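You operate a simulated robot arm through the tools that you are given. There is no shell and no other tool. Be economical: measure what you need, move in short steps, check, and stop when the job is done.

You run a simulated robot arm. Do the job below in one go: nothing can be reset, and whatever is moved stays where it is left.

## Task
Shim the foot plate until the gap reads zero, and clamp it.
Fine: slacken the red knob, draw the old shim out, probe with the gap button, use one shim; probe again once clamped.

The check looks at the end state, three seconds after you hand in, the way a careful person would. Anything else that was tipped, shoved, dropped, spilled or broken makes it a failure.

## Robot
A 6-joint arm with a two-finger parallel gripper, fixed in place. Base frame: the origin is at the foot of the arm, x ahead of it, y to its left, z up; the work surface is at about z = 0.888. Units: m, rad, N and s.
With the tool pointing down near the work surface it reaches from about 0.24 to 0.66 m from the base axis. Its first joint turns from -1.152 to 1.152 rad. Payload 2.9 kg.
The TCP is the grasp point between the finger pads, 0.03 m short of the fingertips. In the tool frame z runs along the fingers and y along their closing line. The gripper opens to 0.11 m. The fingers are 0.02 m wide and 0.01 m thick; the gripper's body (0.048 by 0.112 m) begins 0.055 m behind the TCP.
Orientation is told as [roll, pitch, yaw] about the base's x, y, z axes, in that order, counted from this pose: with the fingers straight down and closing along the base's y, the tool's x points along the base's -x, its y along +y and its z along -z.

## Interface
- The arm moves only by the tool move_arm. Its argument "plan" is a list of rows, each an object of numbers (a shift or turn left out is 0, a gripper value left out holds the last): "x", "y", "z": the shift along the base's x, y, z in m; "wx", "wy", "wz": the turn, a rotation vector about the base's x, y, z in rad; "hand": the finger opening in m, from 0 to 0.11. In form: [{"x": .., "y": .., "z": .., "wx": .., "wy": .., "wz": .., "hand": ..}, ...]. A call has 1 to 12 rows; each row is the pose to reach, as a shift and turn from the pose commanded when the call began. A row lasts 0.2 s, in which the tool goes at most 0.05 m and 0.15 rad; a call with a longer step from one row to the next is refused whole, and so is a gripper value outside its range. A pose out of reach is approached as far as the arm can. The call stops where the force on the tool passes 40 N (or 10 N more than at its start, if that is more) or the arm is blocked; 0.2 s more then pass. The fingers move at their own pace (about 0.108 m/s each) and stop on an object; they squeeze with about 20 N. The grip force told is the motor's: it shows also when the fingers shut on nothing. Time passes only in rows, and 0.2 s behind the last, so rows that repeat a pose let the fingers close. The reply holds the time, the measured pose of the TCP, the force on the tool along the base axes, the opening and the grip force, in the units named above and with some noise.
- Cameras (640 x 400 px; columns grow to the right, rows downward): "scene" is fixed at [0.0863, 0.4374, 1.403]; the picture's right is [-0.70, -0.71, 0.00], its down [-0.27, 0.27, -0.92] and it looks along [0.66, -0.65, -0.38] (base axes); focal length 326 px, centre (320, 200). "wrist" rides on the gripper at [-0.036, 0, -0.057] in the tool frame; the picture's right is [0.00, -1.00, 0.00], its down [0.97, 0.00, -0.24] and it looks along [0.24, 0.00, 0.97] (tool axes); focal length 218 px, centre (320, 200).
- grab_frame(camera): a new picture of that camera. No time passes.
- measure_at(camera, pixels): there is no depth. For up to 12 entries [column, row, z] of the newest picture of that camera ("zoom" is the newest enlarged one), the place [x, y] in the base frame at which the ray of that pixel passes the height z, good to about 0.002 m. No time passes.
- close_up(camera, box): a new picture of the part [left, top, right, bottom] of that camera's present view, enlarged. No time passes.
- finish_job(): hands the job in; it is judged then, once.

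Go step by step. Measure first, check grasps and placings, and put right what went wrong. The budget is 80 turns and 34 pictures, counting those below and the enlarged ones. Unless the task says otherwise, let go and move clear before handing in, and close with one line.

The tools are called after "Emit:" as a command line: name --argument value ..., lists and objects as JSON in quotes. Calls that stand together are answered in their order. move_arm: Moves the arm, as the interface text tells. Its arguments: {"type":"object","properties":{"plan":{"type":"array"}},"required":["plan"]} The other tools are called the same way: grab_frame (camera) takes a picture; measure_at (camera, pixels) gives the place at which the rays of pixels pass given heights; close_up (camera, box) takes an enlarged picture of a part of a camera's view; finish_job () hands the job in.

At the start:

```text
time: 0.0
position: [0.4287, -0.047, 1.2388]
tool_rot: [0.0, -0.001, 0.0]
wrist_force: [-0.5, 0.3, 0.7]
finger_gap: 0.11
grasp_force: 0.0
```

scene: 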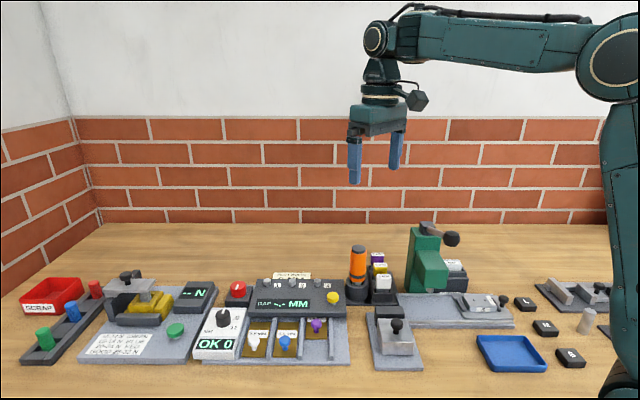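
wrist: 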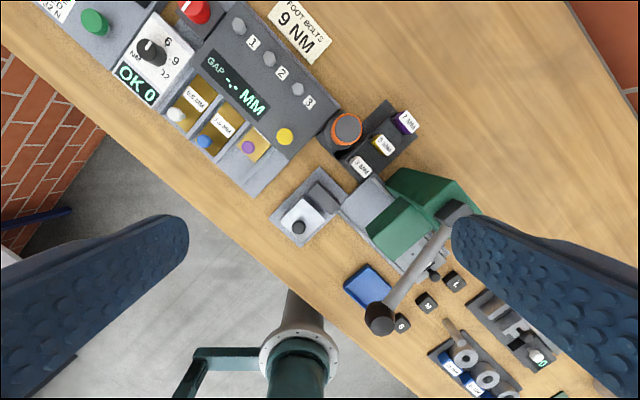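

The scene shows many stations: a gap display near (285,300) in scene, a torque-knob box at (220,330), shims at (255,340)/(287,340)/(317,330). I need close-ups to identify the foot plate, red knob and gap button.

Emit:
close_up --camera "scene" --box '[180, 230, 400, 370]'

Emit:
close_up --camera "wrist" --box '[100, 0, 420, 200]'

Emit:
close_up --camera "scene" --box '[360, 220, 640, 395]'

Emit:
close_up --camera "scene" --box '[0, 250, 220, 390]'

```text
2.86 times, centred on (290, 300) of scene
```

zoom: 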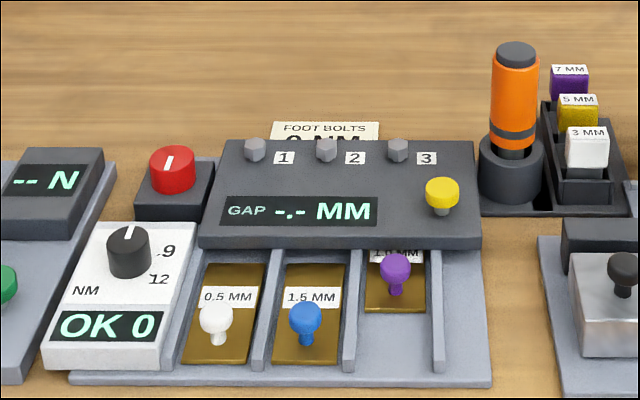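

```text
2.00 times, centred on (260, 100) of wrist
```

zoom: 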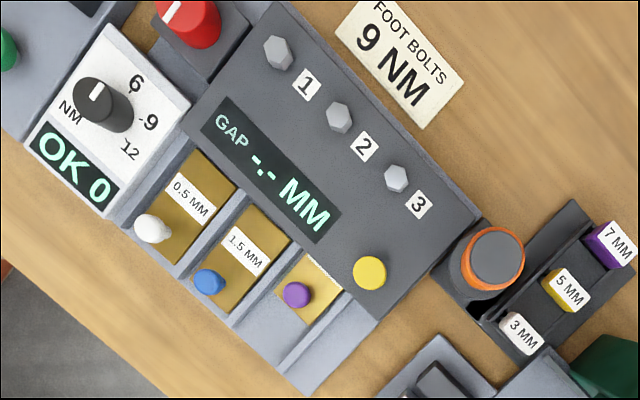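

```text
2.29 times, centred on (500, 308) of scene
```

zoom: 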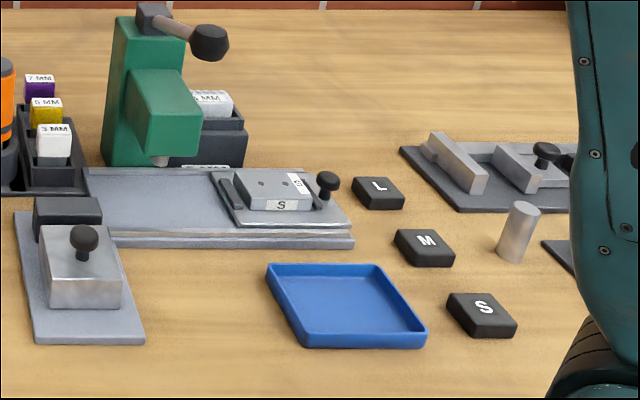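

```text
2.86 times, centred on (110, 320) of scene
```

zoom: 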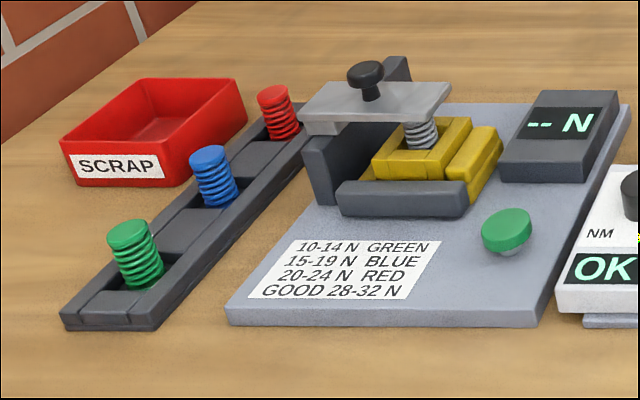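

The foot plate is the dark block with GAP display, yellow gap button, the red clamp knob to its left, and the purple shim pushed under it in the third slot. I'll measure the key points at several heights.

Emit:
grab_frame --camera "wrist"

Emit:
measure_at --camera "wrist" --pixels '[[193, 12, 0.93], [285, 136, 0.93], [176, 114, 0.91], [205, 141, 0.91], [248, 147, 0.91], [240, 27, 0.93], [298, 89, 0.93], [288, 158, 0.92], [340, 105, 0.92], [150, 106, 0.888], [254, 195, 0.888]]'

Emit:
grab_frame --camera "scene"

Emit:
measure_at --camera "scene" --pixels '[[238, 288, 0.93], [333, 298, 0.93], [254, 341, 0.91], [286, 342, 0.91], [317, 325, 0.91], [350, 364, 0.888], [204, 362, 0.888], [249, 315, 0.92], [348, 316, 0.92]]'

```text
27 pictures are left
```

wrist: 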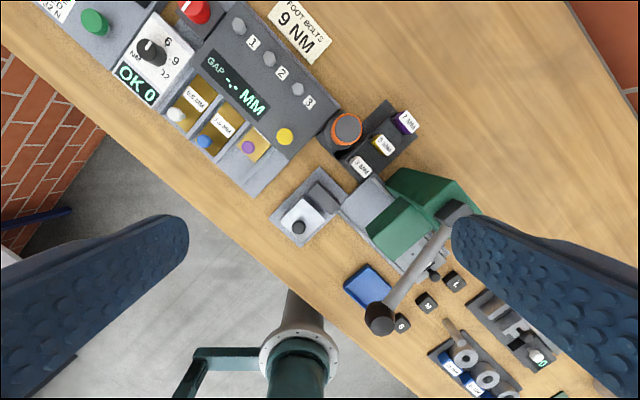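

```text
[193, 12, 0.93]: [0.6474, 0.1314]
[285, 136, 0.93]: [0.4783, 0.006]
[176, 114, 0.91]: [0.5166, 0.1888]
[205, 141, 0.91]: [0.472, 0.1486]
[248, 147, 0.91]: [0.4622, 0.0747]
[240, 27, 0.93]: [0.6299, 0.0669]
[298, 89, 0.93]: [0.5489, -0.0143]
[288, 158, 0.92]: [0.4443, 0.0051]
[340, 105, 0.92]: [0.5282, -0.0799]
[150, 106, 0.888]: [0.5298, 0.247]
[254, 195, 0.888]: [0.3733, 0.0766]
```

```text
26 pictures are left
```

scene: 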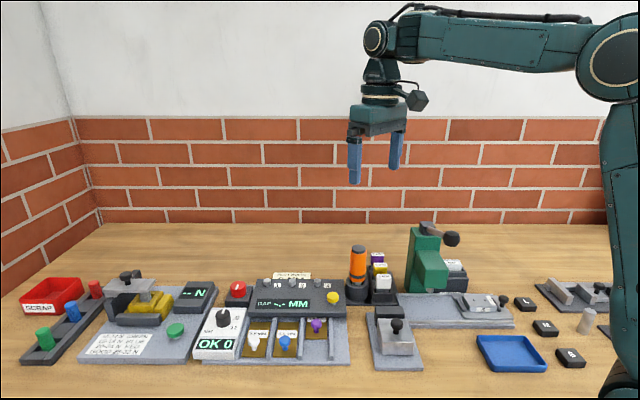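

```text
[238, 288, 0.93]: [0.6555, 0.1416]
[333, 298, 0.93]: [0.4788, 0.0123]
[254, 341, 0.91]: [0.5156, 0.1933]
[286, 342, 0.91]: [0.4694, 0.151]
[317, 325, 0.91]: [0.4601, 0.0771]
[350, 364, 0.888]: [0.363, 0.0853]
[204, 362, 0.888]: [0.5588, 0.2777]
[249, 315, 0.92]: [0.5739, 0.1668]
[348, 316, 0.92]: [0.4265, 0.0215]
```

Station axes run about 45° in the base frame (slots point outward along (-0.7,+0.7)). I'll yaw the tool -45° and hover above the station for a better look.

Emit:
move_arm --plan '[{"x": 0.012, "y": 0.023, "z": -0.015, "wz": -0.131}, {"x": 0.024, "y": 0.046, "z": -0.03, "wz": -0.262}, {"x": 0.036, "y": 0.069, "z": -0.045, "wz": -0.393}, {"x": 0.048, "y": 0.092, "z": -0.06, "wz": -0.524}, {"x": 0.06, "y": 0.115, "z": -0.075, "wz": -0.655}, {"x": 0.07, "y": 0.137, "z": -0.09, "wz": -0.785}, {"x": 0.07, "y": 0.137, "z": -0.09, "wz": -0.785}]'

Emit:
grab_frame --camera "wrist"

```text
time: 1.6
position: [0.4976, 0.0919, 1.1499]
tool_rot: [0.0, 0.0, -0.786]
wrist_force: [0.7, 0.3, 0.0]
finger_gap: 0.1104
grasp_force: 0.0
```

```text
25 pictures are left
```

wrist: 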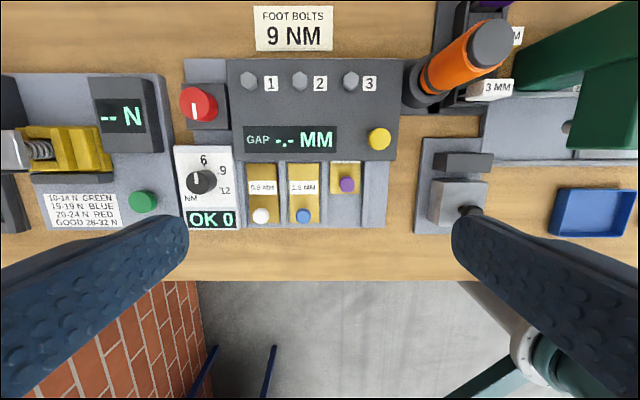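

The view is now square with the station. Red knob at (198,104), purple handle (347,185), yellow button (379,138); measuring them at candidate heights and looking closer.

Emit:
close_up --camera "wrist" --box '[170, 50, 410, 235]'

Emit:
measure_at --camera "wrist" --pixels '[[198, 104, 0.93], [198, 104, 0.96], [379, 138, 0.93], [379, 138, 0.96], [347, 185, 0.91], [347, 185, 0.93], [260, 215, 0.91], [303, 215, 0.91], [260, 215, 0.93], [303, 215, 0.93], [232, 160, 0.92], [397, 160, 0.92]]'

Emit:
close_up --camera "scene" --box '[220, 265, 360, 365]'

```text
2.16 times, centred on (290, 142) of wrist
```

zoom: 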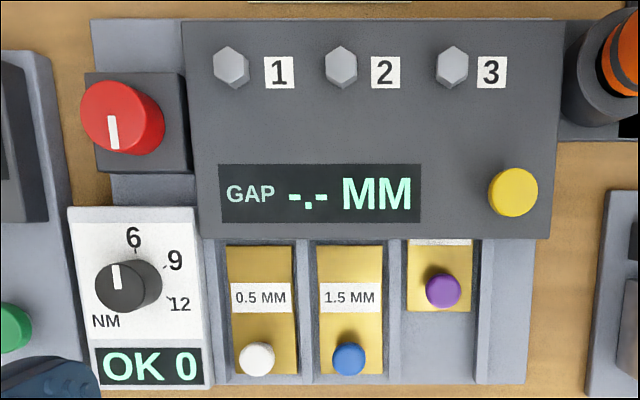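

```text
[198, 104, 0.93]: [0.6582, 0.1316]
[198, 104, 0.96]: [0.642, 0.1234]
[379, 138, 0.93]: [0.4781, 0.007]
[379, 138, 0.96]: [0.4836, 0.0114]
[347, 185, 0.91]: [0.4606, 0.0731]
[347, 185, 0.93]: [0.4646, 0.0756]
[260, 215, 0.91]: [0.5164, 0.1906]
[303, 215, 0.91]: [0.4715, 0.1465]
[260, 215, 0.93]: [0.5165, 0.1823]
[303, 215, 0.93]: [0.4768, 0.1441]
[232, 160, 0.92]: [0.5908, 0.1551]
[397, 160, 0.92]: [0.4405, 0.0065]
```

```text
4.00 times, centred on (290, 315) of scene
```

zoom: 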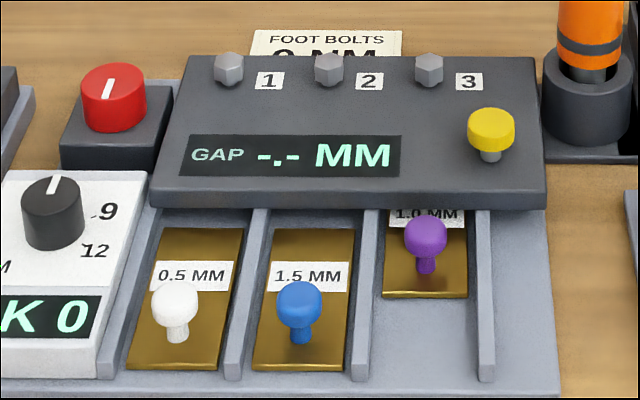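

The old shim is "1.0 MM" in slot 3; the red knob's mark points outward. Refining heights of knob, button and handle from the scene zoom.

Emit:
measure_at --camera "zoom" --pixels '[[113, 77, 0.93], [113, 77, 0.945], [113, 77, 0.96], [491, 122, 0.92], [491, 122, 0.94], [491, 122, 0.96], [425, 230, 0.91], [425, 230, 0.93], [175, 300, 0.91], [175, 300, 0.93], [425, 297, 0.893], [347, 200, 0.915]]'

```text
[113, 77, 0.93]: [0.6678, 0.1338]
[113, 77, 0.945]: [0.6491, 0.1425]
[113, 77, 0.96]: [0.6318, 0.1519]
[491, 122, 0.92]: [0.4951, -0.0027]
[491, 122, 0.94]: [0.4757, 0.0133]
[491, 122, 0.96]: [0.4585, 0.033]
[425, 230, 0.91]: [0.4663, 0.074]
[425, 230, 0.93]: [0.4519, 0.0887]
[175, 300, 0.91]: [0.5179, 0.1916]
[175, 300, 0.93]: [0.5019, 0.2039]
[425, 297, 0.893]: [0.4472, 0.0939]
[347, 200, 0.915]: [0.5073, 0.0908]
```

Estimated: knob top ≈(0.657,0.132,0.936), button top ≈(0.4785,0.008,0.935), purple handle ≈(0.463,0.074,0.912). I'll hover over the red knob to check alignment and reach.

Emit:
measure_at --camera "zoom" --pixels '[[150, 188, 0.91], [150, 188, 0.92], [150, 188, 0.93], [548, 192, 0.91], [548, 192, 0.92], [548, 192, 0.93]]'

Emit:
measure_at --camera "wrist" --pixels '[[237, 160, 0.91], [237, 160, 0.92], [237, 160, 0.93], [397, 160, 0.91], [397, 160, 0.92], [397, 160, 0.93]]'

Emit:
move_arm --plan '[{"x": 0.03, "y": 0.01, "z": -0.02}, {"x": 0.06, "y": 0.02, "z": -0.04}, {"x": 0.09, "y": 0.03, "z": -0.06}, {"x": 0.12, "y": 0.035, "z": -0.08}, {"x": 0.157, "y": 0.041, "z": -0.1}, {"x": 0.157, "y": 0.041, "z": -0.12}, {"x": 0.157, "y": 0.041, "z": -0.12}]'

Emit:
grab_frame --camera "wrist"

```text
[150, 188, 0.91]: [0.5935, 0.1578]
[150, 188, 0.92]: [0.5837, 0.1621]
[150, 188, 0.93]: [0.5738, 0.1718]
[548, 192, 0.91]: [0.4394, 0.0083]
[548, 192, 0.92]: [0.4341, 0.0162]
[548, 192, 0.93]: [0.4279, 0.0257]
```

```text
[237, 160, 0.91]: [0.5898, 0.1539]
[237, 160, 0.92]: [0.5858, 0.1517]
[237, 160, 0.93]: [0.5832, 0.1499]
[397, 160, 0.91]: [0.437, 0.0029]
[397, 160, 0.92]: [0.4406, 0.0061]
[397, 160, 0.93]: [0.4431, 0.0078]
```

```text
time: 3.2
position: [0.6462, 0.1308, 1.0361]
tool_rot: [0.0, 0.0, -0.786]
wrist_force: [-0.8, -0.7, 0.1]
finger_gap: 0.1102
grasp_force: 0.1
out of reach, approached as far as the arm can: row 5, 6, 7
```

```text
22 pictures are left
```

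wrist: 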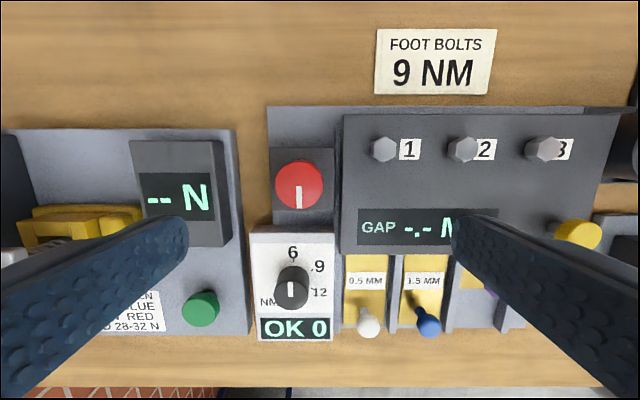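

The arm topped out at x≈0.646 at this height; lower down it reaches further. Measuring the knob from here: centre at (299,184).

Emit:
measure_at --camera "wrist" --pixels '[[299, 184, 0.93], [299, 184, 0.936], [299, 184, 0.945], [276, 184, 0.936], [323, 184, 0.936], [291, 283, 0.93]]'

Emit:
move_arm --plan '[{"x": 0, "y": 0, "z": -0.02}, {"x": 0, "y": 0, "z": -0.04}, {"x": 0, "y": 0, "z": -0.04}]'

```text
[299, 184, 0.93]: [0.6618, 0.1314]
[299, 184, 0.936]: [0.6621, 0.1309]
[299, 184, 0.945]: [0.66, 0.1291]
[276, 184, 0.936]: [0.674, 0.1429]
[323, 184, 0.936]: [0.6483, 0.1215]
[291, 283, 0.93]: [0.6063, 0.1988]
```

```text
time: 4.0
position: [0.6441, 0.1293, 0.9962]
tool_rot: [0.001, -0.001, -0.785]
wrist_force: [0.0, 0.2, -0.4]
finger_gap: 0.11
grasp_force: 0.1
```

Knob is at about (0.661,0.131), Ø33 mm. Trying to reach directly above it at this height.

Emit:
move_arm --plan '[{"x": 0.017, "y": 0.002, "z": -0.01}, {"x": 0.017, "y": 0.002, "z": -0.015}, {"x": 0.017, "y": 0.002, "z": -0.015}]'

```text
time: 4.8
position: [0.6582, 0.1303, 0.9804]
tool_rot: [0.0, 0.001, -0.786]
wrist_force: [0.6, -1.0, -0.8]
finger_gap: 0.1101
grasp_force: 0.2
out of reach, approached as far as the arm can: row 1, 2, 3
```

Nearly there; lower is better. Narrow fingers to 0.06 and descend to TCP z≈0.952 (tips 0.922, above the 0.914 plate top).

Emit:
move_arm --plan '[{"hand": 0.06}, {"hand": 0.06}, {"hand": 0.06, "x": 0.003, "y": 0.001, "z": -0.01}, {"x": 0.003, "y": 0.001, "z": -0.02}, {"x": 0.003, "y": 0.001, "z": -0.029}, {"x": 0.003, "y": 0.001, "z": -0.029}]'

Emit:
grab_frame --camera "wrist"

```text
time: 6.2
position: [0.6619, 0.1316, 0.9514]
tool_rot: [0.0, 0.0, -0.785]
wrist_force: [0.3, 0.4, 0.3]
finger_gap: 0.06
grasp_force: 0.1
```

```text
21 pictures are left
```

wrist: 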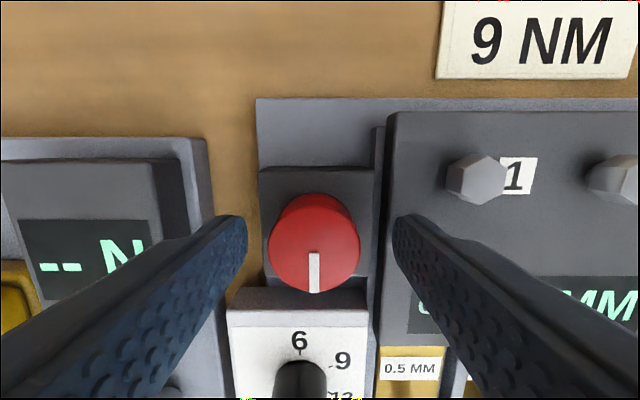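

Knob centre at (314,243) is ~3 mm in +x from the tool axis; nudge and close on it.

Emit:
move_arm --plan '[{"x": 0.0028, "hand": 0.06}, {"x": 0.0028, "hand": 0.02}, {"x": 0.0028, "hand": 0.02}, {"x": 0.0028, "hand": 0.02}]'

```text
time: 7.2
position: [0.6646, 0.1318, 0.9514]
tool_rot: [0.004, -0.002, -0.786]
wrist_force: [13.2, 8.9, -4.9]
finger_gap: 0.0352
grasp_force: 45.4
```

Gripped (35 mm). A slight lateral load; ease it by 1 mm and turn counter-clockwise to slacken.

Emit:
move_arm --plan '[{"x": 0.001, "y": 0.001}, {"x": 0.001, "y": 0.001, "wz": 0.13}, {"x": 0.001, "y": 0.001, "wz": 0.26}, {"x": 0.001, "y": 0.001, "wz": 0.39}, {"x": 0.001, "y": 0.001, "wz": 0.52}]'

```text
time: 8.4
position: [0.6639, 0.1331, 0.9518]
tool_rot: [0.003, -0.007, -0.262]
wrist_force: [26.0, 11.9, -2.3]
finger_gap: 0.0347
grasp_force: 44.8
out of reach, approached as far as the arm can: row 3, 4
```

Force has grown to ~28 N mainly along +x; check the picture to see how the knob sits between the fingers.

Emit:
grab_frame --camera "wrist"

```text
20 pictures are left
```

wrist: 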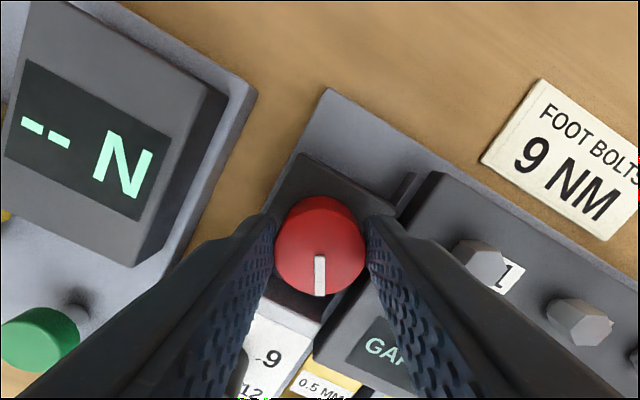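

The knob did turn with the gripper (mark now ~30° round, centred). Continue the turn.

Emit:
move_arm --plan '[{"wz": 0.13}, {"wz": 0.26}, {"wz": 0.39}, {"wz": 0.52}]'

```text
time: 9.4
position: [0.6622, 0.1366, 0.952]
tool_rot: [0.0, -0.001, 0.26]
wrist_force: [6.6, 21.7, 3.7]
finger_gap: 0.035
grasp_force: 44.9
out of reach, approached as far as the arm can: row 3
```

Force is fine, turning freely. Continue to 90° with a small correction back towards the knob axis.

Emit:
move_arm --plan '[{"y": -0.001, "wz": 0.13}, {"y": -0.002, "wz": 0.26}, {"y": -0.002, "wz": 0.39}, {"y": -0.002, "wz": 0.525}, {"y": -0.002, "wz": 0.525}]'

Emit:
grab_frame --camera "wrist"

```text
time: 10.6
position: [0.6624, 0.1351, 0.9522]
tool_rot: [0.0, 0.0, 0.787]
wrist_force: [-6.5, 27.5, 7.7]
finger_gap: 0.0351
grasp_force: 45.0
out of reach, approached as far as the arm can: row 1
```

```text
19 pictures are left
```

wrist: 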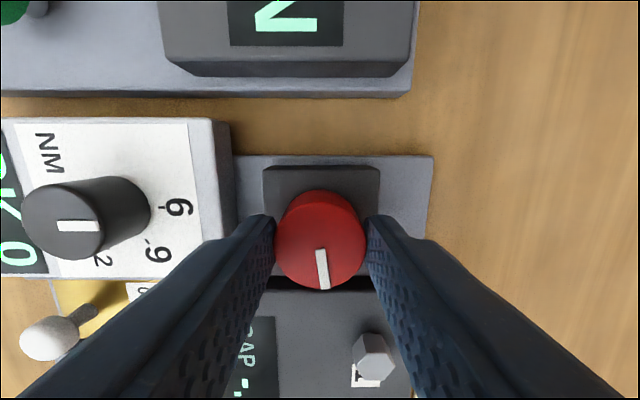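

Knob has turned about 90°. I'll go a little further to check whether there's a stop, then release and rise.

Emit:
move_arm --plan '[{"wz": 0.13, "y": -0.001}, {"wz": 0.26, "y": -0.001}, {"wz": 0.39, "y": -0.001}]'

Emit:
close_up --camera "wrist" --box '[240, 150, 400, 310]'

```text
time: 11.4
position: [0.6615, 0.135, 0.9516]
tool_rot: [0.001, 0.002, 1.183]
wrist_force: [-14.1, 34.4, 9.9]
finger_gap: 0.0347
grasp_force: 45.1
```

```text
2.50 times, centred on (320, 230) of wrist
```

zoom: 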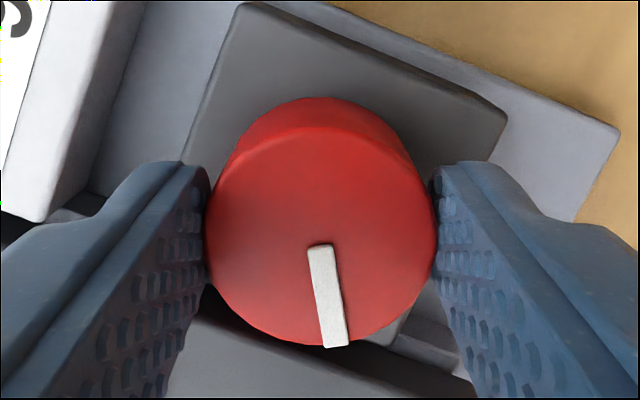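

It keeps turning with the grip (mark now ~115° round), no stop met. Releasing and rising, unwinding the wrist.

Emit:
move_arm --plan '[{"hand": 0.055}, {"hand": 0.055}, {"z": 0.03, "hand": 0.055}, {"z": 0.06, "x": -0.02}, {"z": 0.09, "x": -0.06, "wz": -0.14}, {"z": 0.09, "x": -0.1, "wz": -0.28}, {"z": 0.09, "x": -0.1, "wz": -0.42}, {"z": 0.09, "x": -0.1, "wz": -0.56}, {"z": 0.09, "x": -0.1, "wz": -0.7}, {"z": 0.09, "x": -0.1, "wz": -0.84}, {"z": 0.09, "x": -0.1, "wz": -0.98}]'

```text
time: 13.8
position: [0.5655, 0.1284, 1.0415]
tool_rot: [0.0, 0.0, 0.187]
wrist_force: [-0.2, 0.6, -0.1]
finger_gap: 0.0548
grasp_force: 0.2
out of reach, approached as far as the arm can: row 3
```

Released. Move above the purple handle with yaw -45° and look.

Emit:
move_arm --plan '[{"x": -0.015, "y": -0.008, "wz": -0.14}, {"x": -0.03, "y": -0.016, "wz": -0.28}, {"x": -0.045, "y": -0.024, "wz": -0.42}, {"x": -0.06, "y": -0.032, "wz": -0.56}, {"x": -0.075, "y": -0.04, "wz": -0.7}, {"x": -0.09, "y": -0.048, "wz": -0.84}, {"x": -0.103, "y": -0.054, "wz": -0.972}, {"x": -0.103, "y": -0.054, "z": -0.03, "wz": -0.972}, {"x": -0.103, "y": -0.054, "z": -0.03, "wz": -0.972}]'

Emit:
grab_frame --camera "wrist"

```text
time: 15.8
position: [0.4624, 0.0749, 1.0115]
tool_rot: [0.0, 0.0, -0.785]
wrist_force: [0.2, 0.0, -0.3]
finger_gap: 0.0549
grasp_force: 0.0
```

```text
17 pictures are left
```

wrist: 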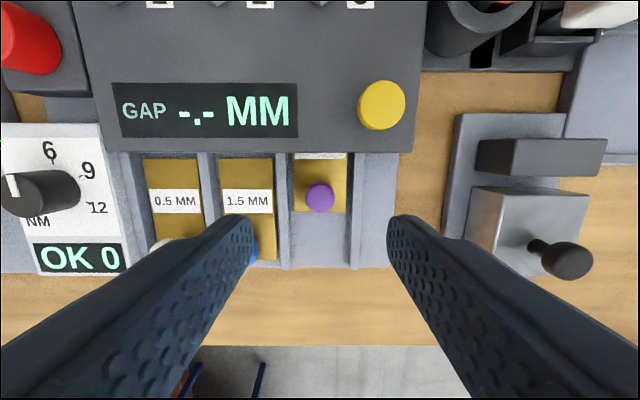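

Purple handle at (320,198) lies right on the tool axis. Descend to TCP 0.934 and grip it.

Emit:
move_arm --plan '[{"z": -0.03, "hand": 0.036}, {"z": -0.055, "hand": 0.036}, {"z": -0.07, "hand": 0.036}, {"z": -0.0775}, {"z": -0.0775, "hand": 0.0}, {"z": -0.0775, "hand": 0.0}, {"z": -0.0775, "hand": 0.0}]'

```text
time: 17.4
position: [0.4633, 0.075, 0.9343]
tool_rot: [-0.001, 0.001, -0.782]
wrist_force: [-1.9, -1.1, 1.9]
finger_gap: 0.0208
grasp_force: 45.0
```

Gripped the handle (21 mm). Draw it straight outward ~45 mm, in line with the other shims' parked positions.

Emit:
move_arm --plan '[{"x": -0.004, "y": 0.004}, {"x": -0.01, "y": 0.01}, {"x": -0.016, "y": 0.016}, {"x": -0.022, "y": 0.022}, {"x": -0.028, "y": 0.028}, {"x": -0.032, "y": 0.032}, {"x": -0.032, "y": 0.032}]'

Emit:
grab_frame --camera "scene"

```text
time: 19.0
position: [0.4297, 0.1068, 0.9336]
tool_rot: [-0.001, 0.0, -0.784]
wrist_force: [-0.8, -6.0, 9.7]
finger_gap: 0.0208
grasp_force: 44.9
```

```text
16 pictures are left
```

scene: 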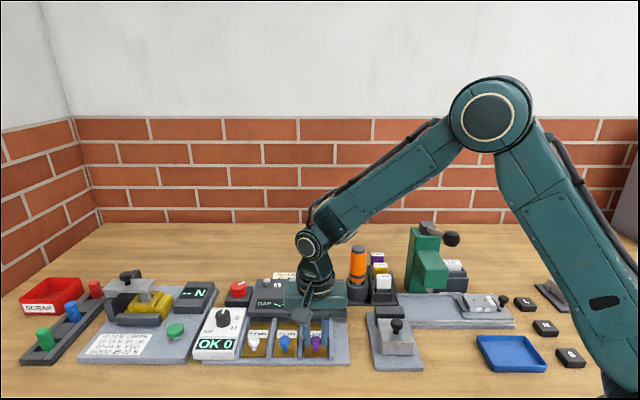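

The purple shim is drawn out level with the others. Release, rise, close the fingers and hover over the yellow button.

Emit:
move_arm --plan '[{"hand": 0.036}, {"hand": 0.036}, {"z": 0.03, "hand": 0.036}, {"z": 0.07, "hand": 0.0}, {"z": 0.07, "x": 0.025, "y": -0.03, "hand": 0.0}, {"z": 0.07, "x": 0.045, "y": -0.06}, {"z": 0.07, "x": 0.049, "y": -0.09}, {"z": 0.07, "x": 0.049, "y": -0.099}, {"z": 0.07, "x": 0.049, "y": -0.099}]'

Emit:
grab_frame --camera "wrist"

```text
time: 21.0
position: [0.4795, 0.0092, 1.0056]
tool_rot: [0.001, 0.001, -0.783]
wrist_force: [0.5, 0.5, -0.5]
finger_gap: 0.0
grasp_force: 20.3
```

```text
15 pictures are left
```

wrist: 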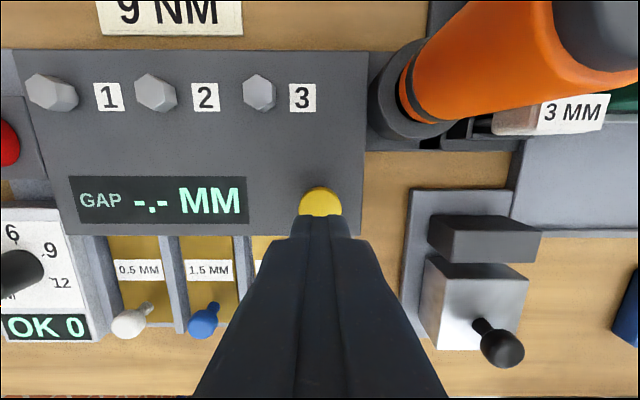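

Fingertips are over the button. Before lowering, check the clearance between gripper body and the orange driver.

Emit:
measure_at --camera "scene" --pixels '[[358, 298, 0.89], [358, 249, 0.96], [358, 249, 0.98], [358, 249, 1.0], [333, 296, 0.935]]'

Emit:
measure_at --camera "wrist" --pixels '[[405, 110, 0.9], [418, 125, 0.9], [320, 203, 0.935], [340, 203, 0.935], [300, 203, 0.935], [320, 188, 0.935]]'

```text
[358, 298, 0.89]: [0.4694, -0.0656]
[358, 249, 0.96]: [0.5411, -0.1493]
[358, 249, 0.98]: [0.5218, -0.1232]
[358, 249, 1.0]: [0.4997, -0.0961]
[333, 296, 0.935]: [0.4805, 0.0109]
```

```text
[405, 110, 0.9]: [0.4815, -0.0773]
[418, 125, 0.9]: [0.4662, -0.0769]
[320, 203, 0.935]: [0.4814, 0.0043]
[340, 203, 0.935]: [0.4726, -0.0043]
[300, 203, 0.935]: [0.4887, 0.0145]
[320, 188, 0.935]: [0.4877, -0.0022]
```

Clearance is fine (~3 cm) and the button is centred under the tips. Press gently in small steps.

Emit:
move_arm --plan '[{"z": -0.02}, {"z": -0.035}, {"z": -0.039}, {"z": -0.042}, {"z": -0.044}]'

Emit:
close_up --camera "wrist" --box '[0, 100, 400, 350]'

```text
time: 22.2
position: [0.4796, 0.0088, 0.9618]
tool_rot: [-0.001, 0.0, -0.784]
wrist_force: [0.7, 0.3, 4.2]
finger_gap: 0.0001
grasp_force: 19.3
```

```text
1.60 times, centred on (200, 225) of wrist
```

zoom: 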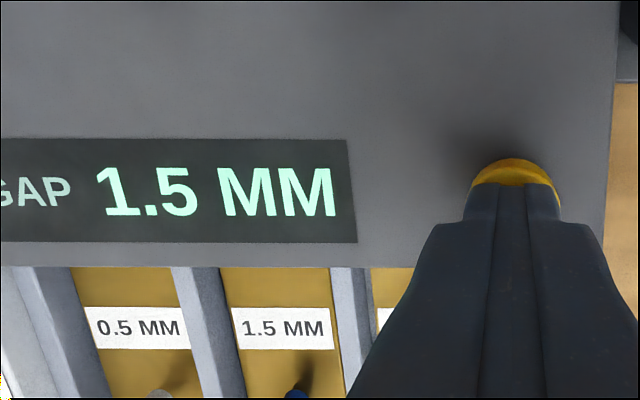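

The gap reads 1.5 MM, so the blue 1.5 shim is the one. Rise and go above the blue handle.

Emit:
move_arm --plan '[{"z": 0.03}, {"z": 0.055, "y": 0.01}, {"z": 0.055, "y": 0.05, "hand": 0.036}, {"z": 0.055, "y": 0.09, "x": -0.004, "hand": 0.036}, {"z": 0.055, "y": 0.13, "x": -0.008}, {"z": 0.055, "y": 0.139, "x": -0.008}, {"z": 0.055, "y": 0.139, "x": -0.008}]'

Emit:
grab_frame --camera "wrist"

```text
time: 23.8
position: [0.4726, 0.148, 1.0144]
tool_rot: [0.0, 0.0, -0.783]
wrist_force: [0.1, -0.2, -0.2]
finger_gap: 0.0361
grasp_force: 0.1
```

```text
13 pictures are left
```

wrist: 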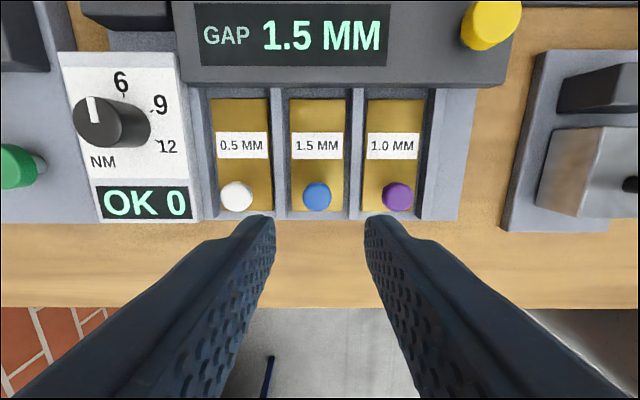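

All three shims sit level; blue handle at (316,197), 3 mm left of axis. Correct, descend and grip.

Emit:
move_arm --plan '[{"x": 0.0015, "y": 0.0015, "z": -0.03}, {"x": 0.0015, "y": 0.0015, "z": -0.055}, {"x": 0.0015, "y": 0.0015, "z": -0.073}, {"x": 0.0015, "y": 0.0015, "z": -0.08}, {"x": 0.0015, "y": 0.0015, "z": -0.08, "hand": 0.0}, {"x": 0.0015, "y": 0.0015, "z": -0.08, "hand": 0.0}, {"x": 0.0015, "y": 0.0015, "z": -0.08, "hand": 0.0}]'

```text
time: 25.4
position: [0.4719, 0.1508, 0.934]
tool_rot: [0.0, -0.001, -0.78]
wrist_force: [0.8, 0.8, -1.0]
finger_gap: 0.0207
grasp_force: 45.0
```

Gripped. Push it straight in ~47 mm, as deep as the old shim was.

Emit:
move_arm --plan '[{"x": 0.005, "y": -0.005}, {"x": 0.011, "y": -0.011}, {"x": 0.017, "y": -0.017}, {"x": 0.023, "y": -0.023}, {"x": 0.028, "y": -0.028}, {"x": 0.031, "y": -0.031}, {"x": 0.0333, "y": -0.0333}, {"x": 0.0333, "y": -0.0333}]'

```text
time: 27.2
position: [0.5046, 0.1181, 0.9353]
tool_rot: [0.0, 0.002, -0.779]
wrist_force: [-4.8, 12.3, 2.4]
finger_gap: 0.021
grasp_force: 45.3
```

Some 12 N of pushback at v≈0.3865, about where the old shim sat. Release, rise, and look.

Emit:
move_arm --plan '[{"hand": 0.036}, {"hand": 0.036}, {"z": 0.03}, {"z": 0.07}, {"z": 0.09, "x": -0.01, "y": 0.01}, {"z": 0.09, "x": -0.01, "y": 0.01}]'

Emit:
grab_frame --camera "wrist"

```text
time: 28.6
position: [0.497, 0.1266, 1.0255]
tool_rot: [0.0, 0.0, -0.78]
wrist_force: [0.4, -0.6, -0.3]
finger_gap: 0.0359
grasp_force: 0.0
```

```text
12 pictures are left
```

wrist: 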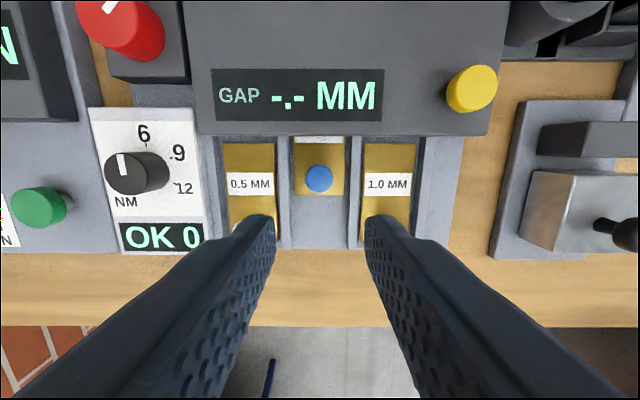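

Blue now sits like purple did (label just peeking out). Confirm its depth and go clamp the red knob.

Emit:
measure_at --camera "wrist" --pixels '[[319, 179, 0.915], [387, 240, 0.915], [126, 28, 0.93], [318, 196, 0.892], [126, 24, 0.936]]'

Emit:
close_up --camera "wrist" --box '[60, 0, 500, 250]'

```text
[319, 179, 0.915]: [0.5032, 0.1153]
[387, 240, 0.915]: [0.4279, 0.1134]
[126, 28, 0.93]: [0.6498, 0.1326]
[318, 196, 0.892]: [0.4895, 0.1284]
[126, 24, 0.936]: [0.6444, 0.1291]
```

```text
1.45 times, centred on (280, 125) of wrist
```

zoom: 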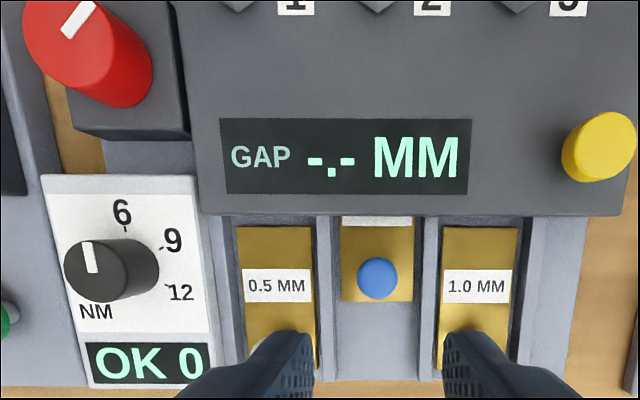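

Blue handle at v=0.388, matching. Now to the red knob (centre ≈(0.662,0.132)) with the wrist wound to the previous end yaw, so I can turn it clockwise.

Emit:
move_arm --plan '[{"x": 0.02, "wz": 0.14, "hand": 0.055}, {"x": 0.05, "wz": 0.28, "hand": 0.055}, {"x": 0.08, "wz": 0.42}, {"x": 0.1, "wz": 0.56}, {"x": 0.12, "wz": 0.7}, {"x": 0.12, "wz": 0.84}, {"x": 0.12, "wz": 0.98}, {"x": 0.12, "wz": 1.12}, {"x": 0.12, "wz": 1.26}, {"x": 0.12, "wz": 1.4}, {"x": 0.12, "wz": 1.54}, {"x": 0.12, "wz": 1.68}]'

```text
time: 31.2
position: [0.6163, 0.125, 1.0259]
tool_rot: [0.0, 0.002, 0.901]
wrist_force: [1.1, 0.0, 0.5]
finger_gap: 0.0555
grasp_force: 0.1
```

Now move over the knob while lowering, in stages.

Emit:
move_arm --plan '[{"x": 0.01, "y": 0.003, "z": -0.02, "wz": 0.14}, {"x": 0.025, "y": 0.0065, "z": -0.04, "wz": 0.28}, {"x": 0.04, "y": 0.0065, "z": -0.045, "wz": 0.28}, {"x": 0.0455, "y": 0.0065, "z": -0.06, "wz": 0.28}, {"x": 0.0455, "y": 0.0068, "z": -0.0745, "wz": 0.28}, {"x": 0.0455, "y": 0.0068, "z": -0.0745, "wz": 0.28}]'

Emit:
grab_frame --camera "wrist"

```text
time: 32.6
position: [0.6612, 0.1333, 0.9516]
tool_rot: [0.002, 0.0, 1.177]
wrist_force: [-0.4, 0.1, 0.3]
finger_gap: 0.055
grasp_force: 0.1
```

```text
10 pictures are left
```

wrist: 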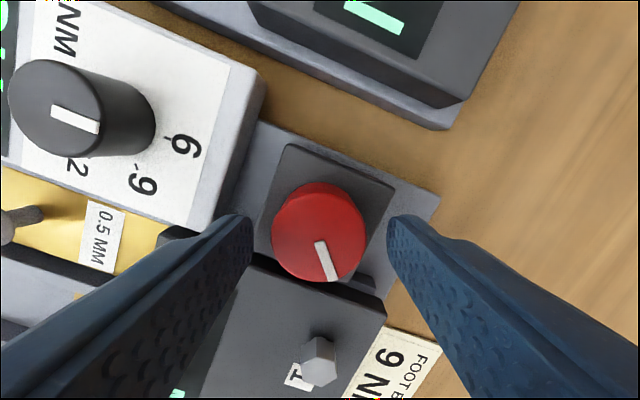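

Knob centre at (318,236), fingers straddle it well. Close on it and turn clockwise.

Emit:
move_arm --plan '[{"y": 0.0012, "x": 0.0005}, {"y": 0.0012, "x": 0.0005, "hand": 0.02}, {"y": 0.0012, "x": 0.0005, "hand": 0.02}, {"y": 0.0012, "x": 0.0005, "hand": 0.02}, {"y": 0.0012, "x": 0.0005, "wz": -0.13}, {"y": 0.0012, "x": 0.0005, "wz": -0.26}, {"y": 0.0012, "x": 0.0005, "wz": -0.39}, {"y": 0.0012, "x": 0.0005, "wz": -0.52}]'

```text
time: 34.4
position: [0.6587, 0.1342, 0.9504]
tool_rot: [0.001, 0.005, 0.656]
wrist_force: [-20.9, 4.6, -2.1]
finger_gap: 0.035
grasp_force: 44.5
```

Turning fine with some -x load; ease by 2 mm and continue clockwise.

Emit:
move_arm --plan '[{"x": -0.002, "wz": -0.1}, {"x": -0.002, "wz": -0.23}, {"x": -0.002, "wz": -0.36}, {"x": -0.002, "wz": -0.49}, {"x": -0.002, "wz": -0.62}]'

```text
time: 35.6
position: [0.6603, 0.1349, 0.9505]
tool_rot: [0.001, 0.0, 0.036]
wrist_force: [-3.4, 17.3, -9.2]
finger_gap: 0.0351
grasp_force: 45.0
```

Emit:
move_arm --plan '[{"y": 0.001, "wz": -0.13}, {"y": 0.001, "wz": -0.26}, {"y": 0.001, "wz": -0.39}, {"y": 0.001, "wz": -0.52}, {"y": 0.001, "wz": -0.65}, {"y": 0.001, "wz": -0.78}]'

Emit:
close_up --camera "wrist" --box '[240, 150, 400, 310]'

```text
time: 37.0
position: [0.66, 0.1353, 0.9499]
tool_rot: [0.001, 0.0, -0.745]
wrist_force: [3.3, 17.1, -8.1]
finger_gap: 0.0351
grasp_force: 45.4
```

```text
2.50 times, centred on (320, 230) of wrist
```

zoom: 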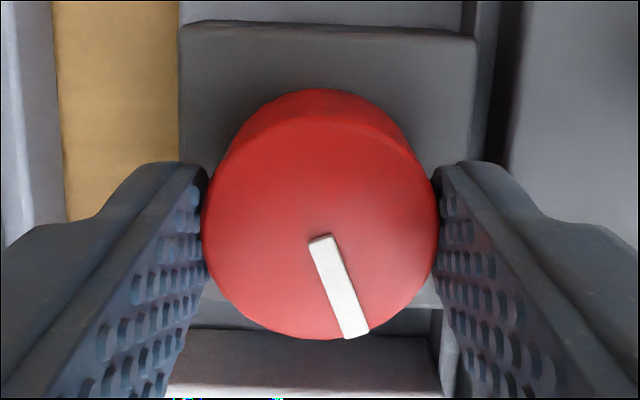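

The mark is still ~20° short of its original outward direction; turn further clockwise until it's back or stops.

Emit:
move_arm --plan '[{"wz": -0.13}, {"wz": -0.26}, {"wz": -0.38}, {"wz": -0.45}, {"wz": -0.45}]'

Emit:
close_up --camera "wrist" --box '[200, 110, 440, 310]'

```text
time: 38.2
position: [0.6605, 0.1358, 0.9495]
tool_rot: [0.003, -0.002, -1.193]
wrist_force: [15.2, 15.6, -8.4]
finger_gap: 0.035
grasp_force: 45.1
```

```text
2.00 times, centred on (320, 210) of wrist
```

zoom: 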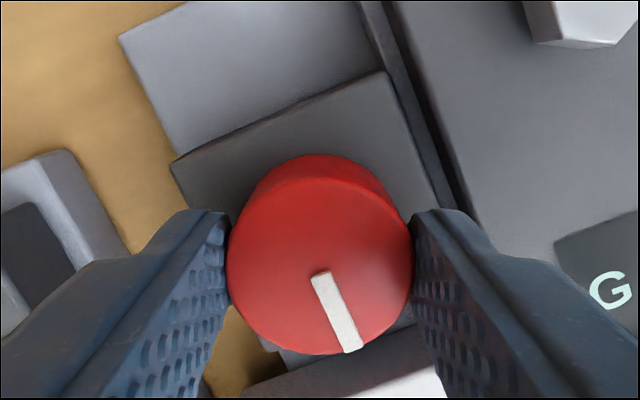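

The mark is again parallel to the outward edges, as it was originally. One small extra clockwise nudge to seat it snug, then release and rise.

Emit:
move_arm --plan '[{"wz": -0.07}, {"wz": -0.14}, {"wz": -0.14}]'

Emit:
close_up --camera "wrist" --box '[200, 110, 440, 310]'

```text
time: 39.0
position: [0.6607, 0.1341, 0.951]
tool_rot: [0.004, 0.002, -1.331]
wrist_force: [15.8, 9.7, -0.2]
finger_gap: 0.035
grasp_force: 44.9
```

```text
2.00 times, centred on (320, 210) of wrist
```

zoom: 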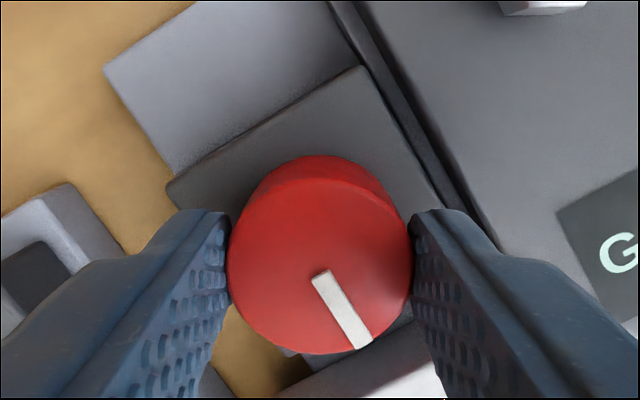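

The mark stayed put while the fingers slipped: the knob is at its stop, clamped. Release, rise, and go probe the gap.

Emit:
move_arm --plan '[{"hand": 0.055}, {"hand": 0.055}, {"z": 0.03, "x": -0.003}, {"z": 0.06, "x": -0.02, "hand": 0.055}, {"z": 0.06, "x": -0.055, "y": -0.025, "wz": 0.1, "hand": 0.0}, {"z": 0.06, "x": -0.09, "y": -0.05, "wz": 0.22}, {"z": 0.06, "x": -0.12, "y": -0.075, "wz": 0.34}, {"z": 0.06, "x": -0.15, "y": -0.1, "wz": 0.46}, {"z": 0.06, "x": -0.181, "y": -0.1253, "wz": 0.546}, {"z": 0.06, "x": -0.181, "y": -0.1253, "wz": 0.546}]'

```text
time: 41.2
position: [0.4796, 0.0095, 1.0111]
tool_rot: [0.0, 0.0, -0.783]
wrist_force: [0.0, -0.7, 0.1]
finger_gap: 0.0
grasp_force: 20.2
```

Positioned over the button; press as before.

Emit:
move_arm --plan '[{"z": -0.025}, {"z": -0.04}, {"z": -0.044}, {"z": -0.047}, {"z": -0.0495}]'

Emit:
close_up --camera "wrist" --box '[0, 100, 400, 350]'

```text
time: 42.4
position: [0.4789, 0.0102, 0.9622]
tool_rot: [-0.001, 0.0, -0.787]
wrist_force: [1.3, -1.7, 3.0]
finger_gap: 0.0
grasp_force: 20.0
```

```text
1.60 times, centred on (200, 225) of wrist
```

zoom: 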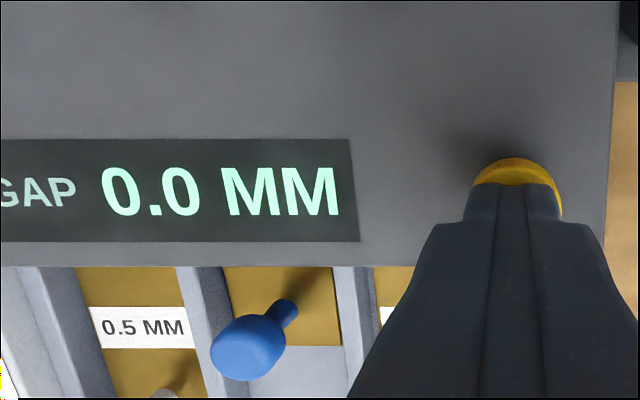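

The gap reads 0.0 MM while clamped. Rise clear and take a final look at everything.

Emit:
move_arm --plan '[{"z": 0.03}, {"z": 0.07}, {"z": 0.11}, {"z": 0.15, "x": -0.02}, {"z": 0.18, "x": -0.05}, {"z": 0.18, "x": -0.05}]'

Emit:
grab_frame --camera "wrist"

Emit:
close_up --camera "scene" --box '[180, 230, 400, 370]'

```text
time: 43.8
position: [0.43, 0.0118, 1.1427]
tool_rot: [-0.001, -0.001, -0.787]
wrist_force: [0.3, -0.7, 0.2]
finger_gap: 0.0
grasp_force: 20.1
```

```text
5 pictures are left
```

wrist: 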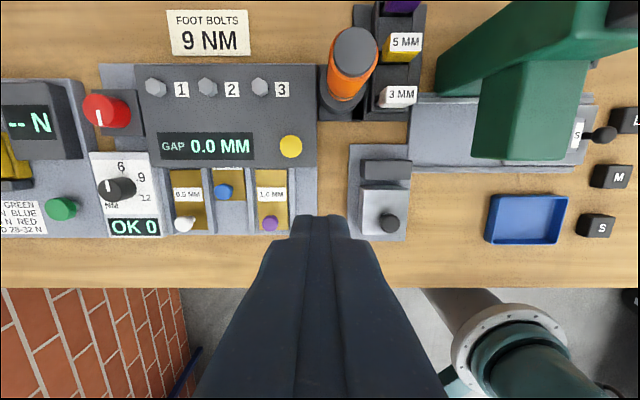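

```text
2.86 times, centred on (290, 300) of scene
```

zoom: 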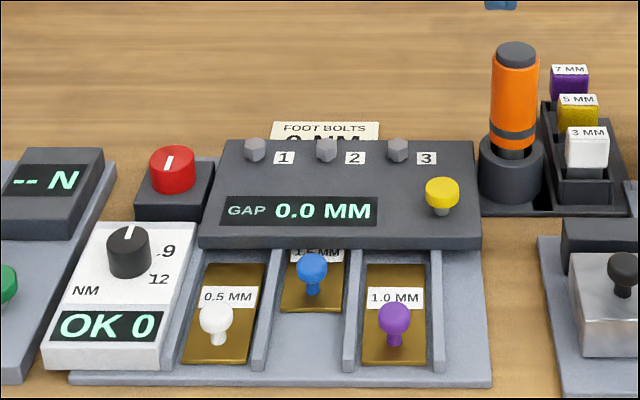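

The display holds 0.0 MM, the red knob is back at its clamped mark, only the blue 1.5 shim is in, and everything else is undisturbed. Handing in.

Emit:
finish_job

```text
The job is handed in.
```

The foot plate is shimmed with the single 1.5 mm shim and clamped with the red knob, and the gap probed after clamping reads 0.0 mm.
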